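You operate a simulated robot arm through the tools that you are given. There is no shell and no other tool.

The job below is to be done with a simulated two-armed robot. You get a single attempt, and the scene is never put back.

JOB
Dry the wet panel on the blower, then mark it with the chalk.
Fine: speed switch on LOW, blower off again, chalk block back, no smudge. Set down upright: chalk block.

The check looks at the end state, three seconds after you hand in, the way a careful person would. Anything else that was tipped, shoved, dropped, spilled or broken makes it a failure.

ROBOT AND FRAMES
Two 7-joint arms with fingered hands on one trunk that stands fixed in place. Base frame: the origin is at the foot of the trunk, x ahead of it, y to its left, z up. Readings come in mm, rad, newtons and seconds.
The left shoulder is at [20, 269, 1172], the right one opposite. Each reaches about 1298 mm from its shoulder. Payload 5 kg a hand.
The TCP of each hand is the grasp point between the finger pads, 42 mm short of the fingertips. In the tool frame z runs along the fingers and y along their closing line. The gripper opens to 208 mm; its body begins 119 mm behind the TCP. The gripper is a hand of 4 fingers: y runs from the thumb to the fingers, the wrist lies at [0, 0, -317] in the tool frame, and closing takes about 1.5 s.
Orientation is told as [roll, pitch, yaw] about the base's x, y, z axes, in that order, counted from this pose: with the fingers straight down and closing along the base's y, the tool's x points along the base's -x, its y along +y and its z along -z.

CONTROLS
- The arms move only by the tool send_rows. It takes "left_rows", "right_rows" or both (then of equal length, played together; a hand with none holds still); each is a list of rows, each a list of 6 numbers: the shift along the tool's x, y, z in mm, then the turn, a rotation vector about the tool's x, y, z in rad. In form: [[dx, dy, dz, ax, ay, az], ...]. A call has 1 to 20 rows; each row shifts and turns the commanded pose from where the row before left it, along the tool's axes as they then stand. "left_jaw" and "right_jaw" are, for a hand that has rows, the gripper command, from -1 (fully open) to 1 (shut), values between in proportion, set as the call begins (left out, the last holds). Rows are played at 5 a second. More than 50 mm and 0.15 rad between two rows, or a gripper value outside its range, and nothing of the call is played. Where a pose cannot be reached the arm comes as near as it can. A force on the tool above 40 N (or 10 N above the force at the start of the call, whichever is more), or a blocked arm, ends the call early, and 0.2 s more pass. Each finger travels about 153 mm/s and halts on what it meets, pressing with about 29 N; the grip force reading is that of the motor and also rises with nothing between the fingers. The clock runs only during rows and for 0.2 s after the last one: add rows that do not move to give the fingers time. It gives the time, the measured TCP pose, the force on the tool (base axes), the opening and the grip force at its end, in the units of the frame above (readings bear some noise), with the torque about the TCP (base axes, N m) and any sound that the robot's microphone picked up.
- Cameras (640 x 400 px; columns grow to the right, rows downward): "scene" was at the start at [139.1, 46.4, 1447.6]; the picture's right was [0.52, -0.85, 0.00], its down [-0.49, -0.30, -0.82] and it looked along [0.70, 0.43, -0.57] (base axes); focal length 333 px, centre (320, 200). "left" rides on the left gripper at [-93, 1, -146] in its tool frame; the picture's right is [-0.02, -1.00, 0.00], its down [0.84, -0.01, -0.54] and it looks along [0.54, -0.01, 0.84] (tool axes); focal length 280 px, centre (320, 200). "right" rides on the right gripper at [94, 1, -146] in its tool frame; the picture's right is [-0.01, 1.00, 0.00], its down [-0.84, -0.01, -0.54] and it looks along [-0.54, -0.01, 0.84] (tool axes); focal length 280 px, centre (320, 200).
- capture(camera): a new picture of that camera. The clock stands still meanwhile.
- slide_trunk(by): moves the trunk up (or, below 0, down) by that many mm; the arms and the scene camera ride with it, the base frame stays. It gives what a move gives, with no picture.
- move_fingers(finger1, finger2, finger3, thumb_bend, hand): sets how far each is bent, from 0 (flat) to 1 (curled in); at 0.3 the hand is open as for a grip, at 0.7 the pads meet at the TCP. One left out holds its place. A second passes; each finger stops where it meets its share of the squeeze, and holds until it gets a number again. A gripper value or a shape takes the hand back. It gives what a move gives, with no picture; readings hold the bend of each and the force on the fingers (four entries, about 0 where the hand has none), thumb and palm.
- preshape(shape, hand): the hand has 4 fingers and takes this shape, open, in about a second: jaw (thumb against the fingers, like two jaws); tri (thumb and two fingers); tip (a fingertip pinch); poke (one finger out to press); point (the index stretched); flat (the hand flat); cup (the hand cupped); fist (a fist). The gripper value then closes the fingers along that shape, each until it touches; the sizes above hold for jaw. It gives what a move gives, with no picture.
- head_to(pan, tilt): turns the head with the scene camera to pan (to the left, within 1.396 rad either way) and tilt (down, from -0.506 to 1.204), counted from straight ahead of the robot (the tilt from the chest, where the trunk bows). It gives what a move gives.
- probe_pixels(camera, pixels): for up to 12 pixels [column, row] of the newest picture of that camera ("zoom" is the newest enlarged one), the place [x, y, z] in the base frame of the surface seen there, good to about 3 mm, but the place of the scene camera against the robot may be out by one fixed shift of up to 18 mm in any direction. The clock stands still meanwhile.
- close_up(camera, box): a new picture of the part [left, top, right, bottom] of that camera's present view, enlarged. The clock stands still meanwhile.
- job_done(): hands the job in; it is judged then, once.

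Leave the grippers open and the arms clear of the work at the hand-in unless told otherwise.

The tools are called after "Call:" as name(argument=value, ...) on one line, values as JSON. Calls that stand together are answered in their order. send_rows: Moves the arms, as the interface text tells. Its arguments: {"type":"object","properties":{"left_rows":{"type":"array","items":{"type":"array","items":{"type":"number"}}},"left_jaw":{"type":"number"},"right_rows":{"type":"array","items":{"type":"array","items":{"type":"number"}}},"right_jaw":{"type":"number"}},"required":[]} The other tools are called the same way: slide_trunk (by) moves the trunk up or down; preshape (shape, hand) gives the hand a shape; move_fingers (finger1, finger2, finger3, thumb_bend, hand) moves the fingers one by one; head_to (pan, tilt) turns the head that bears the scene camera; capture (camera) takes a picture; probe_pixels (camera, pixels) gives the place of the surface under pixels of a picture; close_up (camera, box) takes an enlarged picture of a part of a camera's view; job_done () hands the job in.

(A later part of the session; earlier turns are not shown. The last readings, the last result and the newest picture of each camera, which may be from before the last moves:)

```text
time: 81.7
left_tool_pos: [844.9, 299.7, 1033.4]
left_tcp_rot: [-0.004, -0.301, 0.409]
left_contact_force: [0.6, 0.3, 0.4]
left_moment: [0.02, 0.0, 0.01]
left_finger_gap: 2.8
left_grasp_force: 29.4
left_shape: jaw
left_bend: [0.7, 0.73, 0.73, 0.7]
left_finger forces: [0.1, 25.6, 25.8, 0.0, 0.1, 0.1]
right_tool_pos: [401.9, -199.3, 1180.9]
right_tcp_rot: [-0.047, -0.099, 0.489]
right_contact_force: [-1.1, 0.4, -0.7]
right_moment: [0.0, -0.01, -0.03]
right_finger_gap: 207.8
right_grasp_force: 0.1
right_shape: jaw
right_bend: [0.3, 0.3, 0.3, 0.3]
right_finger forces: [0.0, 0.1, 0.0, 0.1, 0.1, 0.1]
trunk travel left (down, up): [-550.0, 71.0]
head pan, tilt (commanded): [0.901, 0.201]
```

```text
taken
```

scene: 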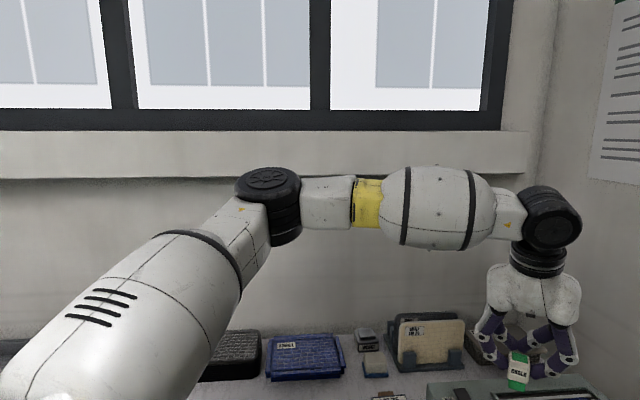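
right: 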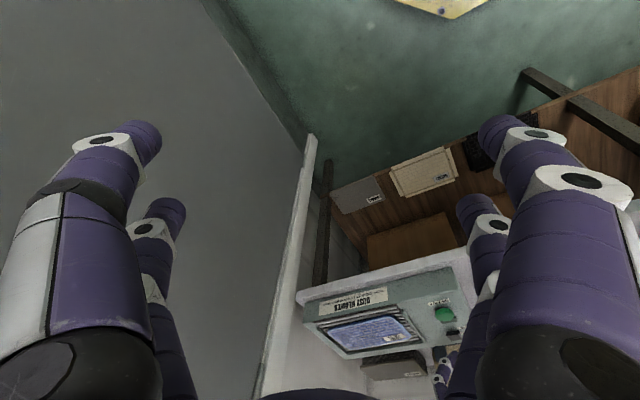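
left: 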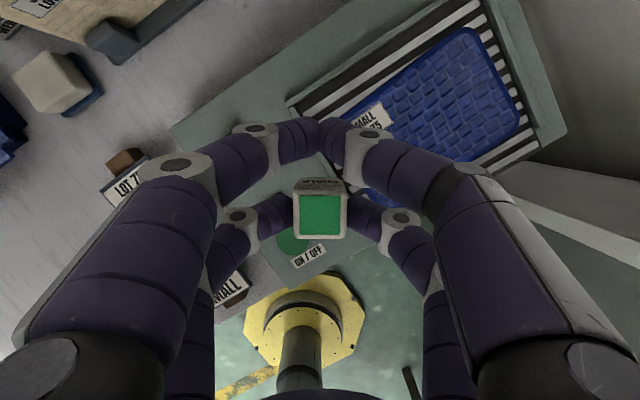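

I probe elbow, forearm, wrist and the window ledge behind them.

Call:
probe_pixels(camera="scene", pixels=[[270, 190], [240, 230], [120, 300], [40, 380], [370, 205], [440, 205], [545, 200], [540, 255], [330, 215], [250, 150], [450, 150], [200, 200]])

```text
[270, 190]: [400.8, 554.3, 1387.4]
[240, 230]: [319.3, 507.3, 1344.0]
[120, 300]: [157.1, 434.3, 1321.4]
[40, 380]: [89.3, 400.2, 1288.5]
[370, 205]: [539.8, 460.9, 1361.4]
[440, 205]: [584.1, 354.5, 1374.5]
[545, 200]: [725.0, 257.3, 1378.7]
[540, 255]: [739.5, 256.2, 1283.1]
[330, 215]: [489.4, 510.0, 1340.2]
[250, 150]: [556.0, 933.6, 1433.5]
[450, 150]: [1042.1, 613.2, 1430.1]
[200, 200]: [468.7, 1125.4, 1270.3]
```

The elbow is only half bent, so the wrist position limit comes from the shoulder's turning range. Turning the hand further clockwise (yaw ≈ -0.6) and tilting it to 0.5 puts the wrist back and to the left of the chalk, which should get me over the panel. I do that here in the air.

Call:
send_rows(left_rows=[[0, 0, 0, 0.0423, 0, 0.1366], [0, 0, 0, 0.0423, 0, 0.1366], [0, 0, 0, 0.0423, 0, 0.1366], [0, 0, 0, 0.0423, 0, 0.1366], [0, 0, 0, 0.0423, 0, 0.1366], [0, 0, 0, 0.0423, 0, 0.1366], [0, 0, 0, 0.0423, 0, 0.1366], [0, 0, 0, 0, -0.1, 0], [0, 0, 0, 0, -0.1, 0], [0, 0, 0, 0, 0, 0]])

Call:
capture(camera="left")

```text
time: 83.9
left_tool_pos: [846.3, 304.6, 1034.0]
left_tcp_rot: [-0.001, -0.501, -0.595]
left_contact_force: [0.8, 0.4, -0.2]
left_moment: [0.0, -0.01, -0.01]
left_finger_gap: 2.6
left_grasp_force: 28.9
left_shape: jaw
left_bend: [0.7, 0.73, 0.73, 0.7]
left_finger forces: [0.1, 25.4, 25.5, 0.0, 0.0, 0.1]
right_tool_pos: [402.4, -200.1, 1182.0]
right_tcp_rot: [-0.047, -0.099, 0.487]
right_contact_force: [0.0, -0.7, 0.2]
right_moment: [0.02, -0.02, -0.02]
right_finger_gap: 208.0
right_grasp_force: 0.1
right_shape: jaw
right_bend: [0.3, 0.3, 0.3, 0.3]
right_finger forces: [0.1, 0.1, 0.0, 0.1, 0.0, 0.0]
trunk travel left (down, up): [-550.0, 71.0]
head pan, tilt (commanded): [0.901, 0.201]
```

```text
taken
```

left: 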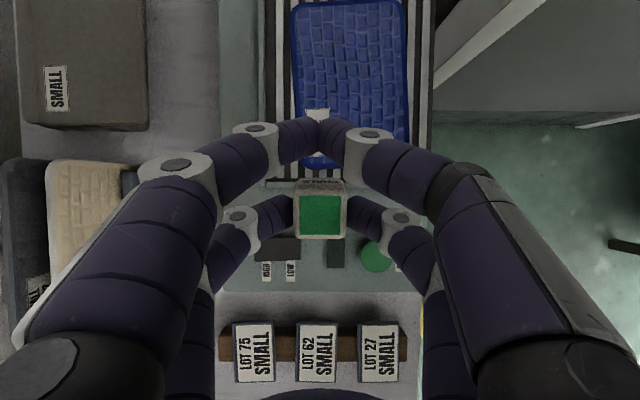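

No reach warning, and now the picture's "up" points along the panel. I probe the panel's edges and label from this view.

Call:
probe_pixels(camera="left", pixels=[[297, 8], [402, 8], [350, 60], [298, 100], [402, 100], [400, 150], [360, 100], [318, 115], [385, 120], [300, 150], [275, 130], [350, 30]])

Call:
close_up(camera="left", box=[240, 0, 460, 180])

```text
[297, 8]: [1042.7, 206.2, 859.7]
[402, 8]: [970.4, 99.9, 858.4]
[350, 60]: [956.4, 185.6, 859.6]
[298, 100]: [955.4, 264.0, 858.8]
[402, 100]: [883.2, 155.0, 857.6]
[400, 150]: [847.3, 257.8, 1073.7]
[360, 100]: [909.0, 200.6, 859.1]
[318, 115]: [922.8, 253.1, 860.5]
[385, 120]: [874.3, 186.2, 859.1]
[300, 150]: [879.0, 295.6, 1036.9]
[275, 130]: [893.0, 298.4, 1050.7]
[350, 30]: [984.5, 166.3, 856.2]
```

```text
2.22 times, centred on (350, 90) of left
```

zoom: 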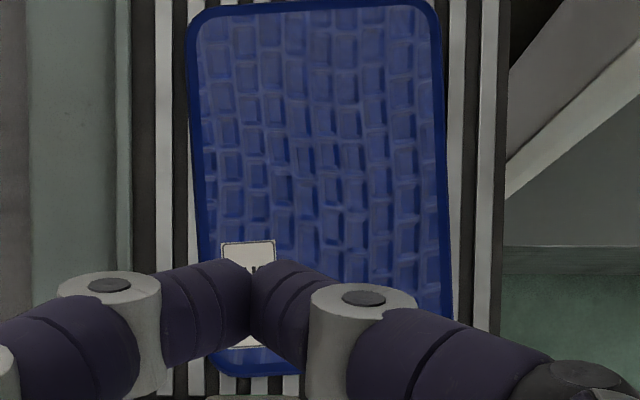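

Panel spans u≈565–760 along the bench and v≈618–758 in depth; its label covers about u 580–632, v 705–745. I aim the chalk at u≈600, v≈665 (clear of label and rims): first sideways at height.

Call:
send_rows(left_rows=[[-19.9, -20.5, 10.87, 0, 0, 0], [-19.9, -20.5, 10.87, 0, 0, 0], [-19.9, -20.5, 10.87, 0, 0, 0], [0, 0, 0, 0, 0, 0]])

Call:
head_to(pan=0.35, tilt=0.6)

Call:
capture(camera="left")

Call:
capture(camera="scene")

```text
time: 84.9
left_tool_pos: [865.9, 213.8, 1032.3]
left_tcp_rot: [0.0, -0.501, -0.591]
left_contact_force: [-0.6, 1.8, -0.9]
left_moment: [-0.13, 0.01, -0.02]
left_finger_gap: 2.3
left_grasp_force: 28.4
left_shape: jaw
left_bend: [0.7, 0.73, 0.73, 0.7]
left_finger forces: [0.1, 25.6, 25.5, 0.1, 0.0, 0.0]
right_tool_pos: [401.8, -197.7, 1182.6]
right_tcp_rot: [-0.049, -0.099, 0.487]
right_contact_force: [-0.5, 1.1, 0.7]
right_moment: [-0.08, -0.01, -0.06]
right_finger_gap: 207.9
right_grasp_force: 0.0
right_shape: jaw
right_bend: [0.3, 0.3, 0.3, 0.3]
right_finger forces: [0.0, 0.0, 0.0, 0.0, 0.0, 0.1]
trunk travel left (down, up): [-550.0, 71.0]
head pan, tilt (commanded): [0.901, 0.201]
```

```text
time: 85.9
left_tool_pos: [865.8, 212.7, 1033.4]
left_tcp_rot: [-0.001, -0.501, -0.593]
left_contact_force: [0.1, 0.3, -0.7]
left_moment: [0.02, -0.01, 0.03]
left_finger_gap: 2.4
left_grasp_force: 29.0
left_shape: jaw
left_bend: [0.7, 0.73, 0.73, 0.7]
left_finger forces: [0.0, 25.5, 25.5, 0.0, 0.1, 0.0]
right_tool_pos: [402.5, -199.5, 1181.2]
right_tcp_rot: [-0.048, -0.099, 0.488]
right_contact_force: [0.0, -0.2, -0.2]
right_moment: [-0.02, 0.0, -0.03]
right_finger_gap: 207.7
right_grasp_force: 0.0
right_shape: jaw
right_bend: [0.3, 0.3, 0.3, 0.3]
right_finger forces: [0.0, 0.0, 0.0, 0.1, 0.1, 0.0]
trunk travel left (down, up): [-550.0, 71.0]
head pan, tilt (commanded): [0.351, 0.6]
```

```text
taken
```

left: 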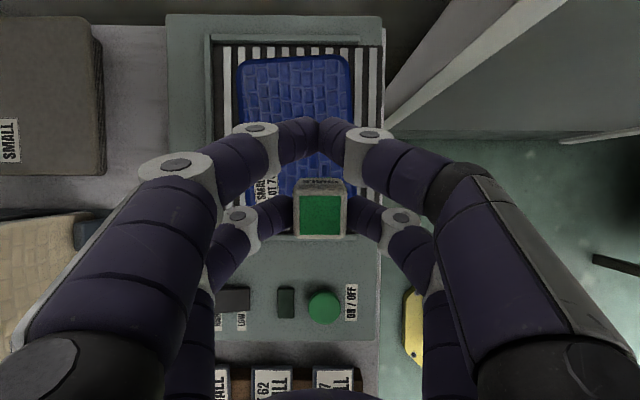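

```text
taken
```

scene: 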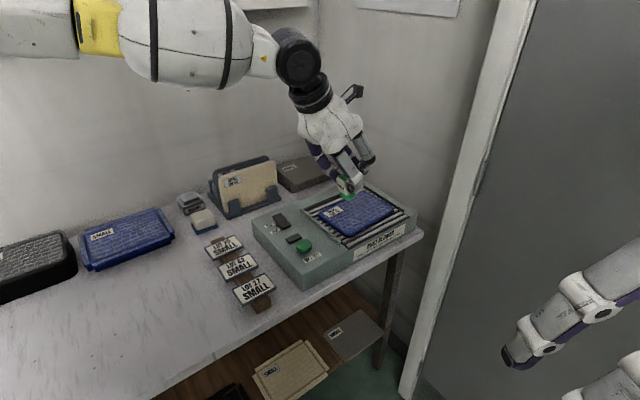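

Reached with no warning; the chalk is over the panel's left-middle part. I descend 70 mm to hover ~15 mm above the panel and look.

Call:
send_rows(left_rows=[[16.8, 0, 30.7, 0, 0, 0], [16.8, 0, 30.7, 0, 0, 0], [0, 0, 0, 0, 0, 0]])

Call:
close_up(camera="scene", box=[270, 130, 430, 250])

Call:
capture(camera="right")

```text
time: 86.7
left_tool_pos: [865.5, 213.0, 961.1]
left_tcp_rot: [0.001, -0.501, -0.593]
left_contact_force: [-0.2, 0.0, 0.3]
left_moment: [0.03, -0.05, 0.0]
left_finger_gap: 2.4
left_grasp_force: 29.2
left_shape: jaw
left_bend: [0.7, 0.73, 0.73, 0.7]
left_finger forces: [0.0, 25.5, 25.5, 0.0, 0.0, 0.1]
right_tool_pos: [401.9, -199.0, 1182.2]
right_tcp_rot: [-0.047, -0.101, 0.488]
right_contact_force: [0.2, -0.4, 0.1]
right_moment: [0.02, -0.07, 0.01]
right_finger_gap: 208.1
right_grasp_force: 0.1
right_shape: jaw
right_bend: [0.3, 0.3, 0.3, 0.3]
right_finger forces: [0.1, 0.1, 0.1, 0.0, 0.0, 0.0]
trunk travel left (down, up): [-550.0, 71.0]
head pan, tilt (commanded): [0.351, 0.6]
```

```text
3.33 times, centred on (350, 190) of scene
```

zoom: 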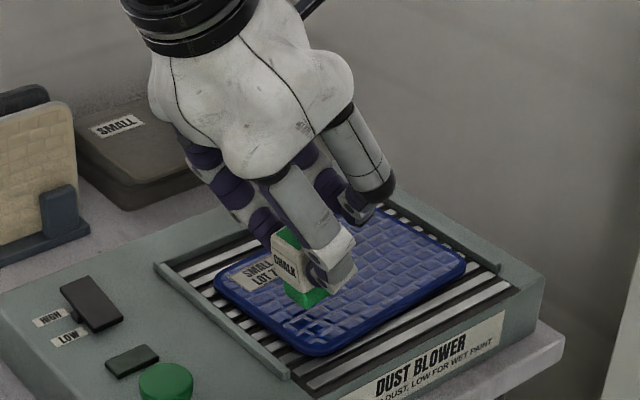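

```text
taken
```

right: 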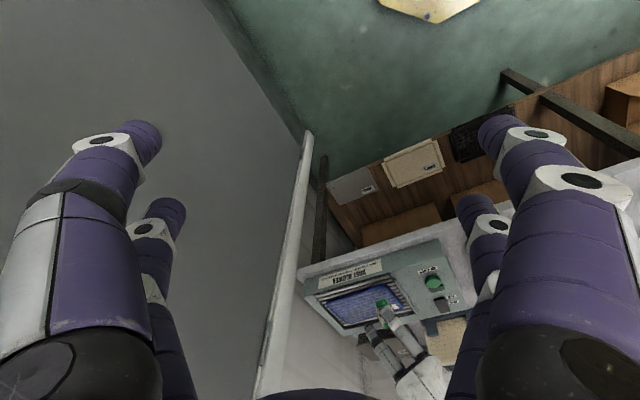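

The chalk hovers just above the panel, clear of the label. I lower in 2 mm steps toward contact.

Call:
send_rows(left_rows=[[0.96, 0, 1.76, 0, 0, 0], [0.96, 0, 1.76, 0, 0, 0], [0.96, 0, 1.76, 0, 0, 0], [0.96, 0, 1.76, 0, 0, 0], [0.96, 0, 1.76, 0, 0, 0], [0, 0, 0, 0, 0, 0]])

Call:
close_up(camera="scene", box=[310, 170, 410, 245])

```text
time: 88.1
left_tool_pos: [868.5, 214.3, 952.4]
left_tcp_rot: [0.0, -0.502, -0.595]
left_contact_force: [0.4, -0.3, -1.3]
left_moment: [-0.04, -0.03, -0.01]
left_finger_gap: 2.4
left_grasp_force: 28.8
left_shape: jaw
left_bend: [0.7, 0.73, 0.73, 0.7]
left_finger forces: [0.0, 25.5, 25.4, 0.0, 0.1, 0.0]
right_tool_pos: [402.2, -198.7, 1181.4]
right_tcp_rot: [-0.047, -0.099, 0.487]
right_contact_force: [-0.2, -0.2, -0.5]
right_moment: [-0.03, 0.0, -0.03]
right_finger_gap: 207.8
right_grasp_force: 0.1
right_shape: jaw
right_bend: [0.3, 0.3, 0.3, 0.3]
right_finger forces: [0.0, 0.0, 0.0, 0.0, 0.1, 0.0]
trunk travel left (down, up): [-550.0, 71.0]
head pan, tilt (commanded): [0.351, 0.6]
```

```text
5.33 times, centred on (360, 208) of scene
```

zoom: 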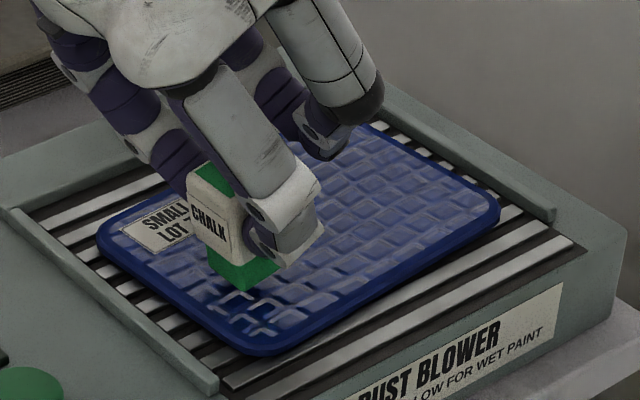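

Still no contact force (z=952). I continue in 1 mm steps.

Call:
send_rows(left_rows=[[0.48, 0, 0.88, 0, 0, 0], [0.48, 0, 0.88, 0, 0, 0], [0.48, 0, 0.88, 0, 0, 0], [0.48, 0, 0.88, 0, 0, 0], [0, 0, 0, 0, 0, 0]])

Call:
close_up(camera="scene", box=[310, 170, 410, 245])

```text
time: 89.3
left_tool_pos: [867.1, 214.7, 948.1]
left_tcp_rot: [0.0, -0.502, -0.594]
left_contact_force: [0.4, 0.2, -1.6]
left_moment: [0.01, -0.04, -0.02]
left_finger_gap: 2.7
left_grasp_force: 29.2
left_shape: jaw
left_bend: [0.7, 0.73, 0.73, 0.7]
left_finger forces: [0.1, 25.4, 25.5, 0.0, 0.1, 0.0]
right_tool_pos: [402.8, -199.8, 1181.6]
right_tcp_rot: [-0.048, -0.099, 0.486]
right_contact_force: [0.1, 0.6, -0.3]
right_moment: [0.0, 0.01, -0.01]
right_finger_gap: 207.9
right_grasp_force: 0.0
right_shape: jaw
right_bend: [0.3, 0.3, 0.3, 0.3]
right_finger forces: [0.1, 0.0, 0.0, 0.0, 0.1, 0.1]
trunk travel left (down, up): [-550.0, 71.0]
head pan, tilt (commanded): [0.351, 0.6]
```

```text
5.33 times, centred on (360, 208) of scene
```

zoom: 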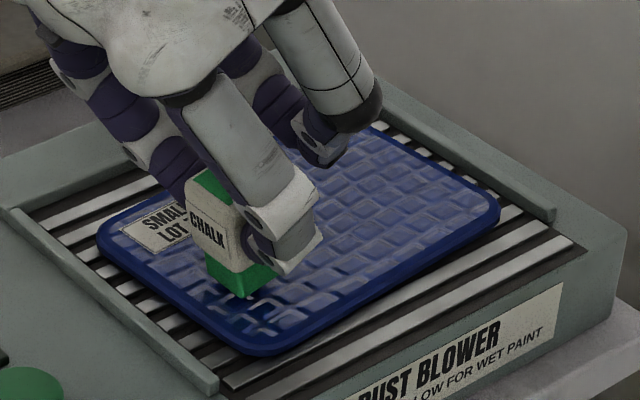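

Very close; force still about baseline (-1.6 N z). Continuing with 1 mm steps.

Call:
send_rows(left_rows=[[0.48, 0, 0.88, 0, 0, 0], [0.48, 0, 0.88, 0, 0, 0], [0, 0, 0, 0, 0, 0]])

Call:
close_up(camera="scene", box=[320, 185, 400, 240])

```text
time: 90.1
left_tool_pos: [867.5, 215.2, 946.6]
left_tcp_rot: [-0.001, -0.502, -0.592]
left_contact_force: [-0.3, -0.6, -0.4]
left_moment: [0.04, -0.03, 0.01]
left_finger_gap: 2.5
left_grasp_force: 29.0
left_shape: jaw
left_bend: [0.7, 0.73, 0.73, 0.7]
left_finger forces: [0.0, 25.6, 25.5, 0.0, 0.0, 0.0]
right_tool_pos: [402.3, -199.3, 1181.3]
right_tcp_rot: [-0.046, -0.101, 0.487]
right_contact_force: [-0.9, -0.3, 0.0]
right_moment: [0.0, -0.03, 0.03]
right_finger_gap: 208.3
right_grasp_force: 0.1
right_shape: jaw
right_bend: [0.3, 0.3, 0.3, 0.3]
right_finger forces: [0.0, 0.0, 0.2, 0.0, 0.0, 0.0]
trunk travel left (down, up): [-550.0, 71.0]
head pan, tilt (commanded): [0.351, 0.6]
```

```text
7.27 times, centred on (360, 212) of scene
```

zoom: 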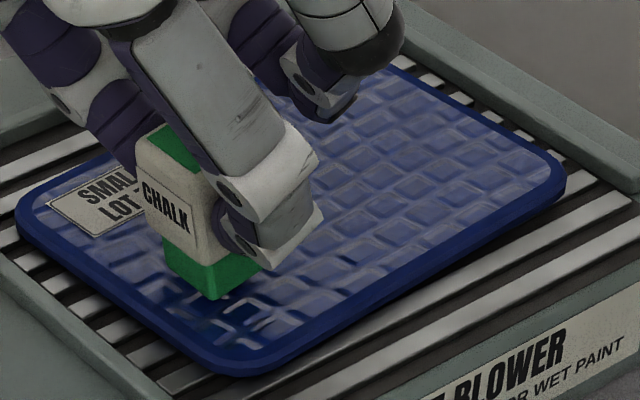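

Edge of the chalk is at the surface visually; force ~0. Two more 1 mm steps.

Call:
send_rows(left_rows=[[0.48, 0, 0.88, 0, 0, 0], [0.48, 0, 0.88, 0, 0, 0], [0, 0, 0, 0, 0, 0]])

Call:
close_up(camera="scene", box=[320, 185, 400, 240])

```text
time: 90.9
left_tool_pos: [867.7, 214.1, 945.3]
left_tcp_rot: [0.0, -0.501, -0.593]
left_contact_force: [0.8, 1.9, 3.6]
left_moment: [0.14, 0.0, -0.02]
left_finger_gap: 2.8
left_grasp_force: 28.9
left_shape: jaw
left_bend: [0.7, 0.73, 0.73, 0.7]
left_finger forces: [0.0, 27.4, 25.9, 0.0, 0.0, 0.1]
right_tool_pos: [400.9, -198.4, 1182.7]
right_tcp_rot: [-0.048, -0.1, 0.488]
right_contact_force: [0.1, 0.5, -0.5]
right_moment: [0.0, -0.01, 0.0]
right_finger_gap: 207.7
right_grasp_force: 0.0
right_shape: jaw
right_bend: [0.3, 0.3, 0.3, 0.3]
right_finger forces: [0.0, 0.0, 0.1, 0.0, 0.1, 0.0]
trunk travel left (down, up): [-550.0, 71.0]
head pan, tilt (commanded): [0.351, 0.6]
```

```text
7.27 times, centred on (360, 212) of scene
```

zoom: 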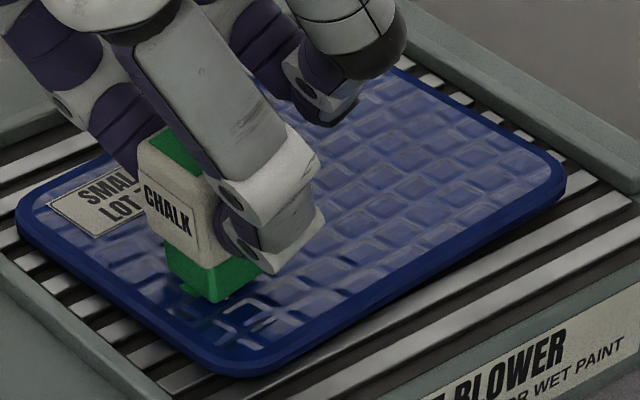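

Contact (~5 N), and a bit of green shows on the panel at the chalk's foot. I lift 20 mm and look at the mark.

Call:
send_rows(left_rows=[[-2.4, 0, -4.4, 0, 0, 0], [-3.6, 0, -6.6, 0, 0, 0], [-9.6, 0, -17.6, 0, 0, 0], [-9.6, 0, -17.6, 0, 0, 0], [0, 0, 0, 0, 0, 0]])

Call:
close_up(camera="scene", box=[320, 175, 420, 245])

```text
time: 92.1
left_tool_pos: [869.3, 215.3, 995.7]
left_tcp_rot: [-0.001, -0.498, -0.592]
left_contact_force: [1.1, -0.5, 0.0]
left_moment: [0.01, -0.01, 0.01]
left_finger_gap: 2.4
left_grasp_force: 28.7
left_shape: jaw
left_bend: [0.7, 0.73, 0.73, 0.7]
left_finger forces: [0.0, 26.3, 26.2, 0.0, 0.0, 0.0]
right_tool_pos: [402.8, -199.0, 1180.8]
right_tcp_rot: [-0.046, -0.098, 0.487]
right_contact_force: [0.1, -0.2, -0.1]
right_moment: [0.01, 0.01, -0.05]
right_finger_gap: 208.0
right_grasp_force: 0.0
right_shape: jaw
right_bend: [0.3, 0.3, 0.3, 0.3]
right_finger forces: [0.0, 0.0, 0.1, 0.0, 0.0, 0.0]
trunk travel left (down, up): [-550.0, 71.0]
head pan, tilt (commanded): [0.351, 0.6]
```

```text
5.71 times, centred on (370, 210) of scene
```

zoom: 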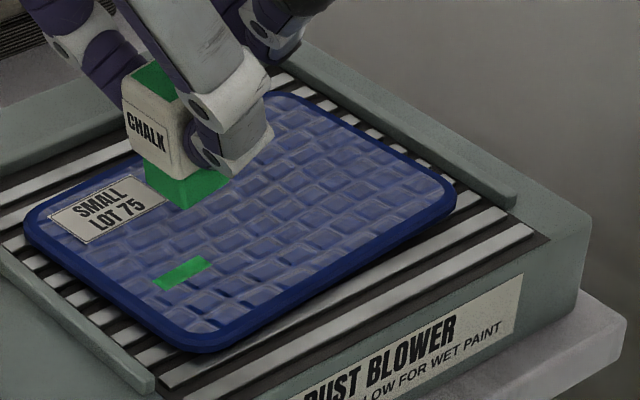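

A clean green mark is on the panel, no smear, panel unmoved. Now I carry the chalk back along the same route: up, back off, tilt to 0.3, yaw to ~0.41.

Call:
send_rows(left_rows=[[-18.2, 0, -33.4, 0, 0, 0], [19.9, 20.5, -10.87, 0, 0, 0], [19.9, 20.5, -10.87, 0, 0, 0], [19.9, 20.5, -10.87, 0, 0, 0], [0, 0, 0, 0, 0.1, 0], [0, 0, 0, 0, 0.1, 0], [0, 0, 0, -0.0423, 0, -0.1366], [0, 0, 0, -0.0423, 0, -0.1366], [0, 0, 0, -0.0423, 0, -0.1366], [0, 0, 0, -0.0423, 0, -0.1366], [0, 0, 0, -0.0423, 0, -0.1366], [0, 0, 0, -0.0423, 0, -0.1366], [0, 0, 0, -0.0423, 0, -0.1366], [0, 0, 0, 0, 0, 0]])

Call:
capture(camera="left")

Call:
close_up(camera="scene", box=[250, 140, 430, 290])

```text
time: 95.1
left_tool_pos: [846.2, 303.5, 1035.5]
left_tcp_rot: [0.001, -0.299, 0.409]
left_contact_force: [-1.1, -0.5, -0.5]
left_moment: [0.0, -0.03, 0.0]
left_finger_gap: 2.8
left_grasp_force: 29.0
left_shape: jaw
left_bend: [0.7, 0.73, 0.73, 0.7]
left_finger forces: [0.1, 26.3, 26.3, 0.0, 0.0, 0.0]
right_tool_pos: [401.8, -198.9, 1181.7]
right_tcp_rot: [-0.048, -0.102, 0.487]
right_contact_force: [-0.3, -0.3, 1.1]
right_moment: [0.01, -0.09, 0.0]
right_finger_gap: 207.9
right_grasp_force: 0.0
right_shape: jaw
right_bend: [0.3, 0.3, 0.3, 0.3]
right_finger forces: [0.1, 0.0, 0.0, 0.0, 0.0, 0.1]
trunk travel left (down, up): [-550.0, 71.0]
head pan, tilt (commanded): [0.351, 0.6]
```

```text
taken
```

left: 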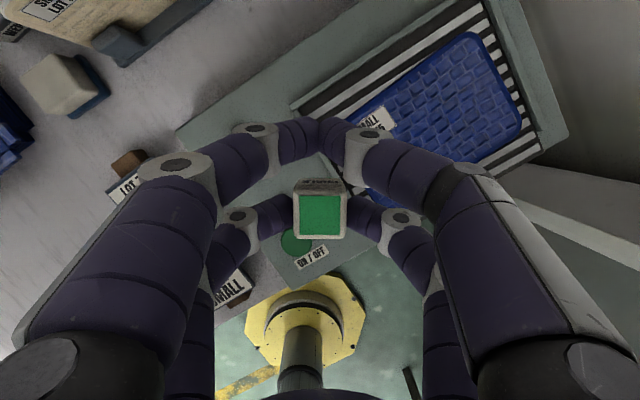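

```text
2.67 times, centred on (340, 215) of scene
```

zoom: 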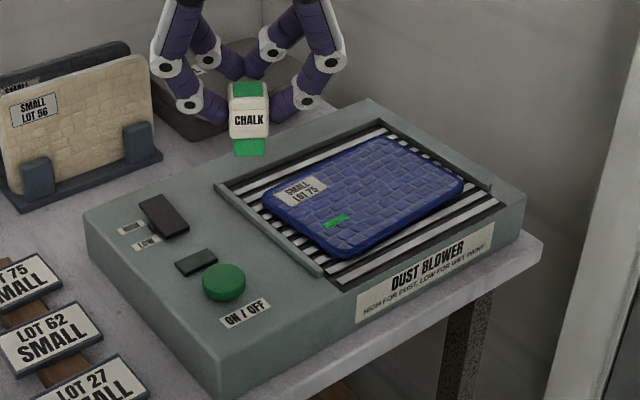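

The chalk sits in the hand exactly as before (same pixels 293–347 × 180–240). I move left to about (790, 420) and yaw back to 0.967.

Call:
send_rows(left_rows=[[1.63, 43.1, -0.5, 0, 0, 0], [1.63, 43.1, -0.5, 0, 0, 0], [1.63, 43.1, -0.5, 0, 0, 0], [0, 0, 0, -0.0412, 0, -0.1332], [0, 0, 0, -0.0412, 0, -0.1332], [0, 0, 0, -0.0412, 0, -0.1332], [0, 0, 0, -0.0412, 0, -0.1332], [0, 0, 0, 0, 0, 0]])

```text
time: 96.9
left_tool_pos: [788.6, 419.4, 1035.0]
left_tcp_rot: [0.0, -0.301, 0.966]
left_contact_force: [1.0, -0.7, -1.1]
left_moment: [0.07, -0.04, 0.01]
left_finger_gap: 2.4
left_grasp_force: 29.3
left_shape: jaw
left_bend: [0.7, 0.73, 0.73, 0.7]
left_finger forces: [0.1, 25.8, 25.8, 0.1, 0.0, 0.1]
right_tool_pos: [402.9, -200.3, 1181.4]
right_tcp_rot: [-0.047, -0.102, 0.488]
right_contact_force: [0.2, -0.2, -0.3]
right_moment: [0.04, -0.02, 0.02]
right_finger_gap: 207.8
right_grasp_force: 0.0
right_shape: jaw
right_bend: [0.3, 0.3, 0.3, 0.3]
right_finger forces: [0.0, 0.0, 0.1, 0.0, 0.0, 0.1]
trunk travel left (down, up): [-550.0, 71.0]
head pan, tilt (commanded): [0.351, 0.6]
```

Good. Now translate to above the original spot (699.8, 663.5) at z≈1035.

Call:
send_rows(left_rows=[[-23.95, 35.28, 7.42, 0, 0, 0], [-23.95, 35.28, 7.42, 0, 0, 0], [-23.95, 35.28, 7.42, 0, 0, 0], [-23.95, 35.28, 7.42, 0, 0, 0], [-23.95, 35.28, 7.42, 0, 0, 0], [-23.95, 35.28, 7.42, 0, 0, 0], [0, 0, 0, 0, 0, 0], [0, 0, 0, 0, 0, 0]])

Call:
capture(camera="left")

```text
time: 98.7
left_tool_pos: [700.1, 667.6, 1033.2]
left_tcp_rot: [0.001, -0.3, 0.969]
left_contact_force: [0.0, 0.1, -0.5]
left_moment: [-0.07, -0.06, 0.0]
left_finger_gap: 2.5
left_grasp_force: 29.1
left_shape: jaw
left_bend: [0.7, 0.73, 0.73, 0.7]
left_finger forces: [0.0, 25.8, 25.9, 0.0, 0.0, 0.0]
right_tool_pos: [402.0, -198.5, 1182.1]
right_tcp_rot: [-0.049, -0.099, 0.489]
right_contact_force: [-0.5, 0.5, 0.5]
right_moment: [-0.05, 0.03, 0.02]
right_finger_gap: 207.9
right_grasp_force: 0.2
right_shape: jaw
right_bend: [0.3, 0.3, 0.3, 0.3]
right_finger forces: [0.0, 0.0, 0.0, 0.0, 0.1, 0.1]
trunk travel left (down, up): [-550.0, 71.0]
head pan, tilt (commanded): [0.351, 0.6]
```

```text
taken
```

left: 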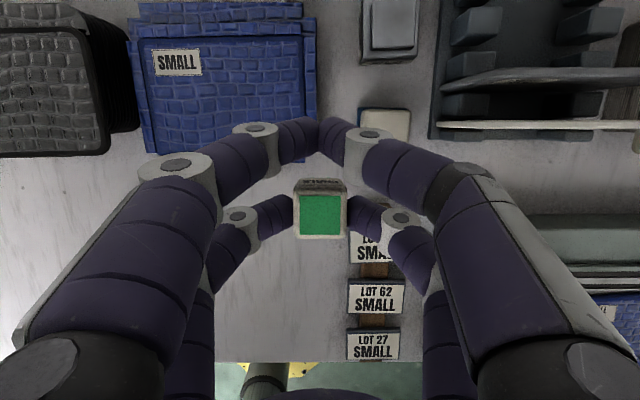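

At (700.1, 667.6); a slight correction is needed (-3.5 mm depth, -2 mm lateral). I descend 120 mm with that correction.

Call:
send_rows(left_rows=[[12.8, -0.67, 37.9, 0, 0, 0], [12.8, -0.67, 37.9, 0, 0, 0], [12.8, -0.67, 37.9, 0, 0, 0], [0, 0, 0, 0, 0, 0], [0, 0, 0, 0, 0, 0]])

Call:
send_rows(left_rows=[[0, 0, 0, 0, 0, 0]])

Call:
capture(camera="left")

Call:
close_up(camera="scene", box=[130, 150, 260, 270])

```text
time: 99.9
left_tool_pos: [702.1, 661.4, 913.0]
left_tcp_rot: [-0.001, -0.298, 0.966]
left_contact_force: [-0.9, -0.7, -0.6]
left_moment: [-0.05, 0.0, 0.0]
left_finger_gap: 2.5
left_grasp_force: 28.8
left_shape: jaw
left_bend: [0.7, 0.73, 0.73, 0.7]
left_finger forces: [0.0, 25.7, 25.8, 0.0, 0.1, 0.0]
right_tool_pos: [402.1, -198.4, 1180.8]
right_tcp_rot: [-0.047, -0.1, 0.487]
right_contact_force: [-0.3, 0.3, -0.2]
right_moment: [-0.06, 0.05, 0.04]
right_finger_gap: 207.6
right_grasp_force: 0.0
right_shape: jaw
right_bend: [0.3, 0.3, 0.3, 0.3]
right_finger forces: [0.0, 0.0, 0.0, 0.0, 0.0, 0.0]
trunk travel left (down, up): [-550.0, 71.0]
head pan, tilt (commanded): [0.351, 0.6]
```

```text
time: 100.3
left_tool_pos: [702.2, 660.8, 911.1]
left_tcp_rot: [0.001, -0.3, 0.965]
left_contact_force: [-0.1, 0.5, -0.8]
left_moment: [0.0, -0.02, -0.01]
left_finger_gap: 2.6
left_grasp_force: 28.9
left_shape: jaw
left_bend: [0.7, 0.73, 0.73, 0.7]
left_finger forces: [0.0, 25.7, 25.7, 0.0, 0.1, 0.0]
right_tool_pos: [403.3, -199.3, 1182.7]
right_tcp_rot: [-0.048, -0.1, 0.487]
right_contact_force: [-0.2, 0.0, 1.3]
right_moment: [-0.02, 0.04, 0.01]
right_finger_gap: 207.9
right_grasp_force: 0.0
right_shape: jaw
right_bend: [0.3, 0.3, 0.3, 0.3]
right_finger forces: [0.0, 0.0, 0.0, 0.0, 0.1, 0.0]
trunk travel left (down, up): [-550.0, 71.0]
head pan, tilt (commanded): [0.351, 0.6]
```

```text
taken
```

left: 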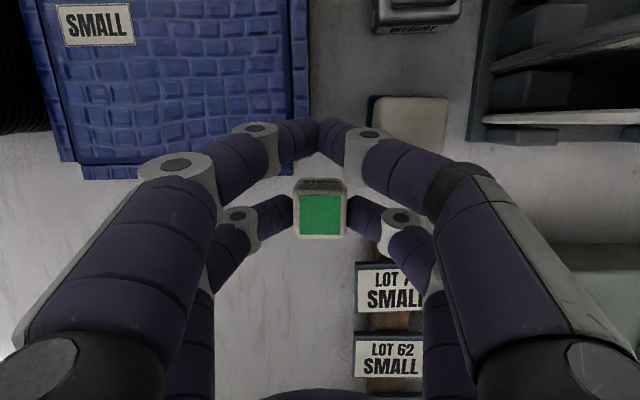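

```text
3.33 times, centred on (195, 210) of scene
```

zoom: 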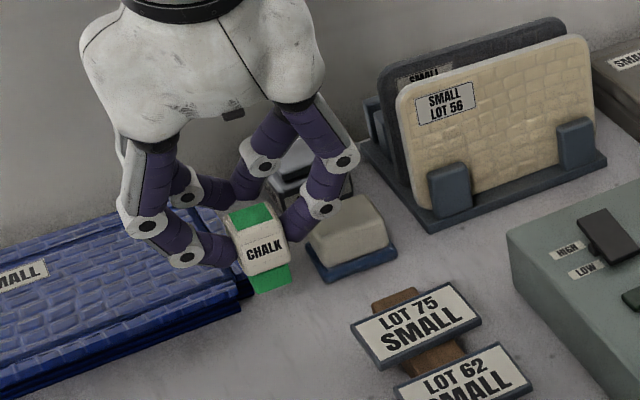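

3 mm right of the original; I correct by +1.5 mm and descend 40 mm to ~7 mm above the table.

Call:
send_rows(left_rows=[[2.8, 0.4, 9.6, 0, 0, 0], [2.8, 0.4, 9.6, 0, 0, 0], [2.8, 0.4, 9.6, 0, 0, 0], [2.8, 0.4, 9.6, 0, 0, 0], [0, 0, 0, 0, 0, 0]])

Call:
capture(camera="left")

Call:
close_up(camera="scene", box=[130, 170, 230, 260])

```text
time: 101.5
left_tool_pos: [699.0, 662.8, 873.9]
left_tcp_rot: [-0.001, -0.3, 0.963]
left_contact_force: [-0.8, 0.6, -0.6]
left_moment: [0.01, -0.04, 0.03]
left_finger_gap: 2.6
left_grasp_force: 28.4
left_shape: jaw
left_bend: [0.7, 0.73, 0.73, 0.7]
left_finger forces: [0.1, 25.8, 25.6, 0.0, 0.0, 0.0]
right_tool_pos: [402.2, -198.2, 1181.1]
right_tcp_rot: [-0.046, -0.1, 0.487]
right_contact_force: [0.1, 0.1, -0.8]
right_moment: [0.01, 0.01, 0.0]
right_finger_gap: 207.9
right_grasp_force: 0.0
right_shape: jaw
right_bend: [0.3, 0.3, 0.3, 0.3]
right_finger forces: [0.0, 0.0, 0.1, 0.0, 0.1, 0.1]
trunk travel left (down, up): [-550.0, 71.0]
head pan, tilt (commanded): [0.351, 0.6]
```

```text
taken
```

left: 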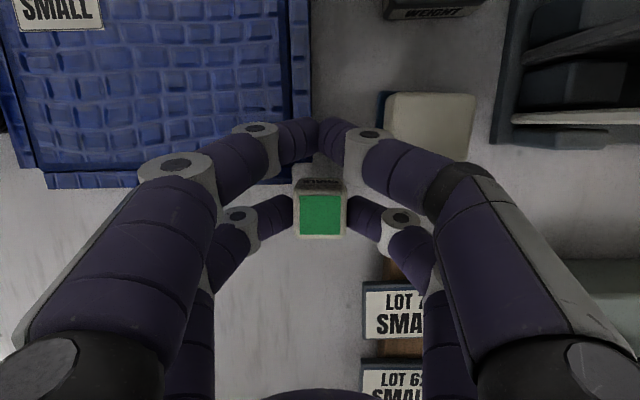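

```text
4.44 times, centred on (180, 215) of scene
```

zoom: 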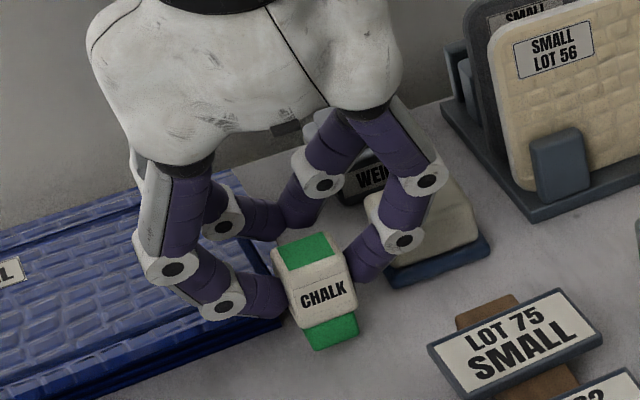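

On target at (699, 662.8, 874). Lowering in ~2 mm steps until the table is felt.

Call:
send_rows(left_rows=[[0.59, 0, 1.91, 0, 0, 0], [0.59, 0, 1.91, 0, 0, 0], [0.59, 0, 1.91, 0, 0, 0], [0.3, 0, 0.96, 0, 0, 0], [0, 0, 0, 0, 0, 0]])

```text
time: 102.7
left_tool_pos: [702.3, 662.9, 867.8]
left_tcp_rot: [0.0, -0.301, 0.966]
left_contact_force: [-0.5, -0.9, -0.5]
left_moment: [0.0, 0.0, 0.03]
left_finger_gap: 2.4
left_grasp_force: 29.1
left_shape: jaw
left_bend: [0.7, 0.73, 0.73, 0.7]
left_finger forces: [0.0, 25.7, 25.7, 0.0, 0.0, 0.0]
right_tool_pos: [401.5, -199.3, 1181.4]
right_tcp_rot: [-0.046, -0.101, 0.487]
right_contact_force: [0.0, 0.4, -0.5]
right_moment: [-0.03, 0.01, 0.03]
right_finger_gap: 207.7
right_grasp_force: 0.1
right_shape: jaw
right_bend: [0.3, 0.3, 0.3, 0.3]
right_finger forces: [0.0, 0.0, 0.0, 0.0, 0.0, 0.0]
trunk travel left (down, up): [-550.0, 71.0]
head pan, tilt (commanded): [0.351, 0.6]
```

No contact yet at z=867.8. Continuing in 1 mm steps.

Call:
send_rows(left_rows=[[0.3, 0, 0.96, 0, 0, 0], [0.3, 0, 0.96, 0, 0, 0], [0.3, 0, 0.96, 0, 0, 0], [0, 0, 0, 0, 0, 0]])

```text
time: 103.7
left_tool_pos: [700.2, 662.8, 863.6]
left_tcp_rot: [-0.001, -0.3, 0.965]
left_contact_force: [-0.1, 0.0, -1.2]
left_moment: [-0.01, 0.0, 0.02]
left_finger_gap: 2.2
left_grasp_force: 29.0
left_shape: jaw
left_bend: [0.7, 0.73, 0.73, 0.7]
left_finger forces: [0.0, 25.7, 25.6, 0.0, 0.0, 0.1]
right_tool_pos: [401.6, -199.5, 1181.9]
right_tcp_rot: [-0.048, -0.099, 0.487]
right_contact_force: [-0.6, 0.0, 0.0]
right_moment: [-0.01, 0.0, 0.0]
right_finger_gap: 207.7
right_grasp_force: 0.1
right_shape: jaw
right_bend: [0.3, 0.3, 0.3, 0.3]
right_finger forces: [0.0, 0.1, 0.1, 0.0, 0.0, 0.1]
trunk travel left (down, up): [-550.0, 71.0]
head pan, tilt (commanded): [0.351, 0.6]
```

Still no table contact; another two 1 mm steps.

Call:
send_rows(left_rows=[[0.3, 0, 0.96, 0, 0, 0], [0, 0, 0, 0, 0, 0]])

Call:
send_rows(left_rows=[[0.15, 0, 0.48, 0, 0, 0], [0, 0, 0, 0, 0, 0]])

```text
time: 104.3
left_tool_pos: [700.3, 662.4, 862.3]
left_tcp_rot: [-0.001, -0.301, 0.965]
left_contact_force: [-0.5, -0.3, -1.1]
left_moment: [0.01, 0.0, -0.02]
left_finger_gap: 2.2
left_grasp_force: 29.0
left_shape: jaw
left_bend: [0.7, 0.73, 0.73, 0.7]
left_finger forces: [0.1, 25.6, 25.6, 0.1, 0.0, 0.0]
right_tool_pos: [402.0, -198.8, 1181.9]
right_tcp_rot: [-0.048, -0.1, 0.487]
right_contact_force: [-0.5, -0.3, 0.2]
right_moment: [0.0, 0.01, -0.02]
right_finger_gap: 207.8
right_grasp_force: 0.1
right_shape: jaw
right_bend: [0.3, 0.3, 0.3, 0.3]
right_finger forces: [0.0, 0.0, 0.0, 0.0, 0.1, 0.1]
trunk travel left (down, up): [-550.0, 71.0]
head pan, tilt (commanded): [0.351, 0.6]
```

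```text
time: 104.9
left_tool_pos: [702.7, 662.7, 864.3]
left_tcp_rot: [0.0, -0.301, 0.965]
left_contact_force: [-0.1, -0.4, -0.8]
left_moment: [0.02, 0.02, -0.01]
left_finger_gap: 2.5
left_grasp_force: 29.1
left_shape: jaw
left_bend: [0.7, 0.73, 0.73, 0.7]
left_finger forces: [0.0, 25.7, 25.7, 0.1, 0.1, 0.0]
right_tool_pos: [401.4, -198.4, 1182.7]
right_tcp_rot: [-0.047, -0.099, 0.486]
right_contact_force: [0.7, -0.5, -0.3]
right_moment: [0.03, -0.01, -0.02]
right_finger_gap: 207.7
right_grasp_force: 0.2
right_shape: jaw
right_bend: [0.3, 0.3, 0.3, 0.3]
right_finger forces: [0.1, 0.0, 0.0, 0.0, 0.1, 0.1]
trunk travel left (down, up): [-550.0, 71.0]
head pan, tilt (commanded): [0.351, 0.6]
```

Readings jitter ±1 mm; z-force still shows the chalk's weight (-0.8 N). One more mm at a time.

Call:
send_rows(left_rows=[[0.3, 0, 0.96, 0, 0, 0], [0, 0, 0, 0, 0, 0]])

Call:
close_up(camera="scene", box=[150, 200, 220, 255])

```text
time: 105.5
left_tool_pos: [700.1, 661.7, 863.2]
left_tcp_rot: [0.0, -0.3, 0.965]
left_contact_force: [1.4, -1.6, 4.1]
left_moment: [-0.04, -0.02, -0.02]
left_finger_gap: 2.5
left_grasp_force: 28.6
left_shape: jaw
left_bend: [0.7, 0.73, 0.73, 0.7]
left_finger forces: [0.0, 26.4, 27.2, 0.1, 0.0, 0.0]
right_tool_pos: [401.5, -199.1, 1181.9]
right_tcp_rot: [-0.047, -0.101, 0.487]
right_contact_force: [-0.3, 0.4, -0.5]
right_moment: [0.03, 0.01, 0.01]
right_finger_gap: 208.0
right_grasp_force: 0.1
right_shape: jaw
right_bend: [0.3, 0.3, 0.3, 0.3]
right_finger forces: [0.0, 0.1, 0.0, 0.1, 0.0, 0.0]
trunk travel left (down, up): [-550.0, 71.0]
head pan, tilt (commanded): [0.351, 0.6]
```

```text
7.27 times, centred on (185, 228) of scene
```

zoom: 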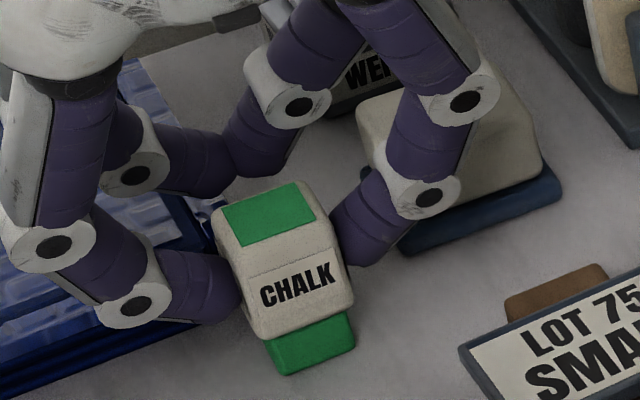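

Table contact: +4 N. The chalk stands upright. I open gently to ~50 mm, then ~83 mm, holding the hand still.

Call:
send_rows(left_rows=[[0, 0, 0, 0, 0, 0], [0, 0, 0, 0, 0, 0], [0, 0, 0, 0, 0, 0]], left_jaw=0.52)

Call:
send_rows(left_rows=[[0, 0, 0, 0, 0, 0], [0, 0, 0, 0, 0, 0], [0, 0, 0, 0, 0, 0]], left_jaw=0.2)

Call:
capture(camera="left")

Call:
close_up(camera="scene", box=[130, 170, 230, 260])

```text
time: 106.3
left_tool_pos: [700.8, 662.3, 861.8]
left_tcp_rot: [-0.002, -0.301, 0.965]
left_contact_force: [0.0, 0.2, 0.0]
left_moment: [0.03, 0.03, -0.01]
left_finger_gap: 49.4
left_grasp_force: 0.0
left_shape: jaw
left_bend: [0.73, 0.73, 0.73, 0.7]
left_finger forces: [0.0, 0.0, 0.1, 0.0, 0.0, 0.0]
right_tool_pos: [402.6, -199.0, 1180.8]
right_tcp_rot: [-0.047, -0.099, 0.487]
right_contact_force: [0.2, 0.5, 0.3]
right_moment: [0.01, -0.04, -0.03]
right_finger_gap: 208.2
right_grasp_force: 0.0
right_shape: jaw
right_bend: [0.3, 0.3, 0.3, 0.3]
right_finger forces: [0.0, 0.0, 0.1, 0.1, 0.1, 0.0]
trunk travel left (down, up): [-550.0, 71.0]
head pan, tilt (commanded): [0.351, 0.6]
```

```text
time: 107.1
left_tool_pos: [701.5, 663.1, 862.6]
left_tcp_rot: [-0.001, -0.3, 0.965]
left_contact_force: [-0.3, 0.0, 0.3]
left_moment: [0.02, -0.02, -0.02]
left_finger_gap: 82.8
left_grasp_force: 0.2
left_shape: jaw
left_bend: [0.73, 0.73, 0.73, 0.7]
left_finger forces: [0.1, 0.0, 0.0, 0.1, 0.0, 0.1]
right_tool_pos: [402.9, -199.2, 1181.1]
right_tcp_rot: [-0.05, -0.099, 0.485]
right_contact_force: [0.4, -0.9, 0.1]
right_moment: [-0.01, 0.03, 0.0]
right_finger_gap: 207.8
right_grasp_force: 0.1
right_shape: jaw
right_bend: [0.3, 0.3, 0.3, 0.3]
right_finger forces: [0.0, 0.0, 0.1, 0.0, 0.0, 0.0]
trunk travel left (down, up): [-550.0, 71.0]
head pan, tilt (commanded): [0.351, 0.6]
```

```text
taken
```

left: 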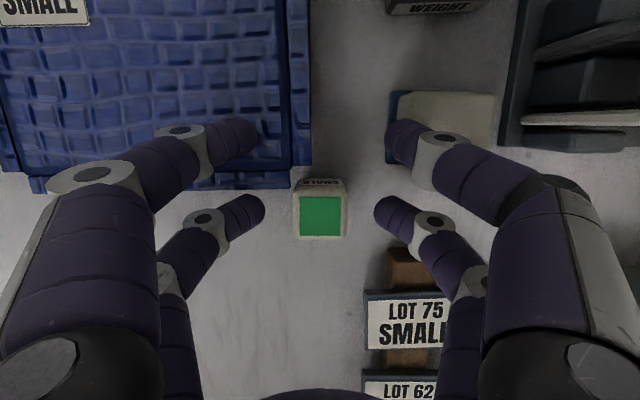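

```text
4.44 times, centred on (180, 215) of scene
```

zoom: 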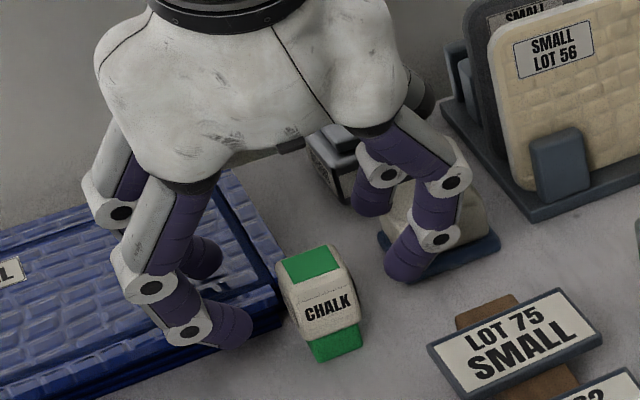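

Chalk released and standing. I raise the hand straight up ~180 mm.

Call:
send_rows(left_rows=[[-3, 0, -9.6, 0, 0, 0], [-6, 0, -19.1, 0, 0, 0], [-11.8, 0, -38.2, 0, 0, 0], [-11.8, 0, -38.2, 0, 0, 0], [-11.8, 0, -38.2, 0, 0, 0], [-11.8, 0, -38.2, 0, 0, 0], [0, 0, 0, 0, 0, 0]])

Call:
capture(camera="left")

Call:
close_up(camera="scene", box=[130, 150, 290, 270])

```text
time: 108.7
left_tool_pos: [699.8, 660.0, 1054.9]
left_tcp_rot: [0.001, -0.3, 0.965]
left_contact_force: [0.8, 0.2, -0.4]
left_moment: [-0.03, 0.02, 0.02]
left_finger_gap: 83.4
left_grasp_force: 0.1
left_shape: jaw
left_bend: [0.73, 0.73, 0.73, 0.7]
left_finger forces: [0.0, 0.0, 0.0, 0.0, 0.1, 0.0]
right_tool_pos: [402.0, -199.0, 1181.2]
right_tcp_rot: [-0.048, -0.1, 0.487]
right_contact_force: [0.6, 0.5, 0.2]
right_moment: [-0.05, 0.04, 0.01]
right_finger_gap: 207.7
right_grasp_force: 0.1
right_shape: jaw
right_bend: [0.3, 0.3, 0.3, 0.3]
right_finger forces: [0.0, 0.0, 0.0, 0.1, 0.1, 0.0]
trunk travel left (down, up): [-550.0, 71.0]
head pan, tilt (commanded): [0.351, 0.6]
```

```text
taken
```

left: 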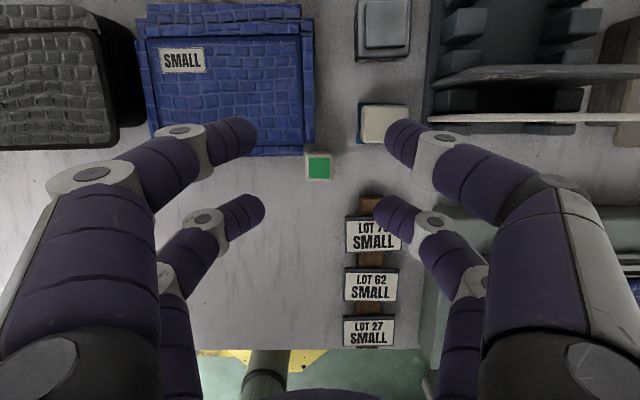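

```text
3.33 times, centred on (210, 210) of scene
```

zoom: 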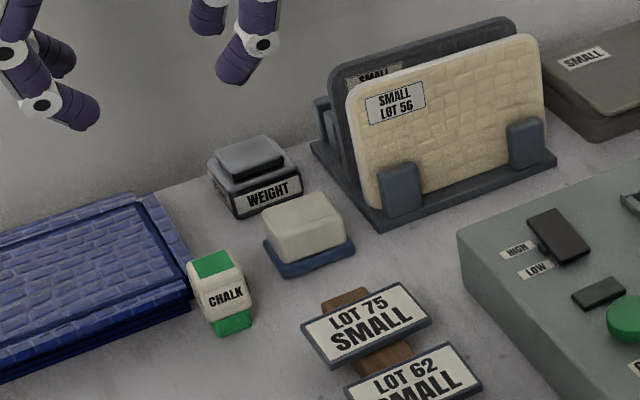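

Chalk stands in its place. I verify its position by probing and zoom on the blower and panel.

Call:
probe_pixels(camera="left", pixels=[[319, 167], [309, 167], [329, 167], [319, 157], [319, 177]])

Call:
close_up(camera="scene", box=[240, 160, 430, 300])

Call:
close_up(camera="scene", box=[300, 170, 420, 250])

```text
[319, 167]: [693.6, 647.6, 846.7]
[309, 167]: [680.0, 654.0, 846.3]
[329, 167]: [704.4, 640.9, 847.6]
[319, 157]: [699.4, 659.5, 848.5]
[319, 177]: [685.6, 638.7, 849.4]
```

```text
2.86 times, centred on (335, 230) of scene
```

zoom: 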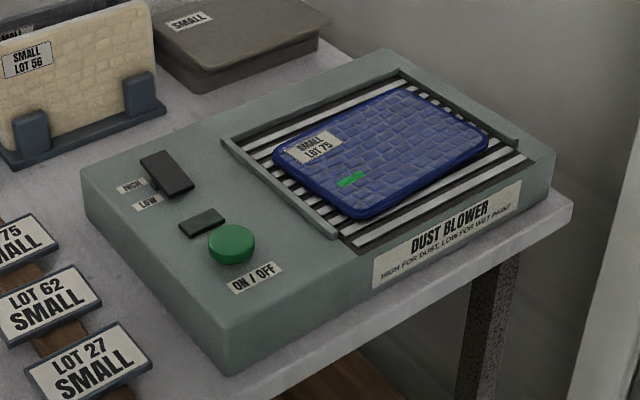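

```text
5.00 times, centred on (360, 210) of scene
```

zoom: 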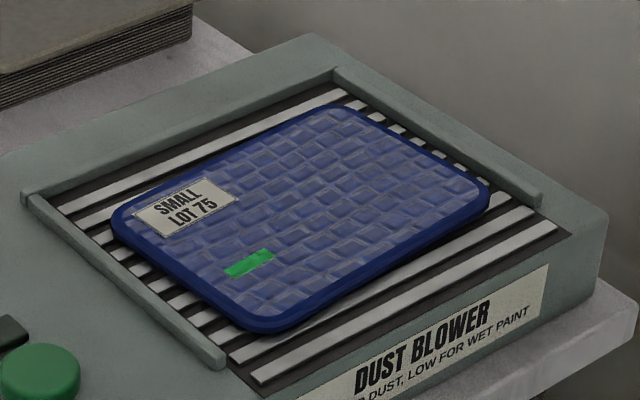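

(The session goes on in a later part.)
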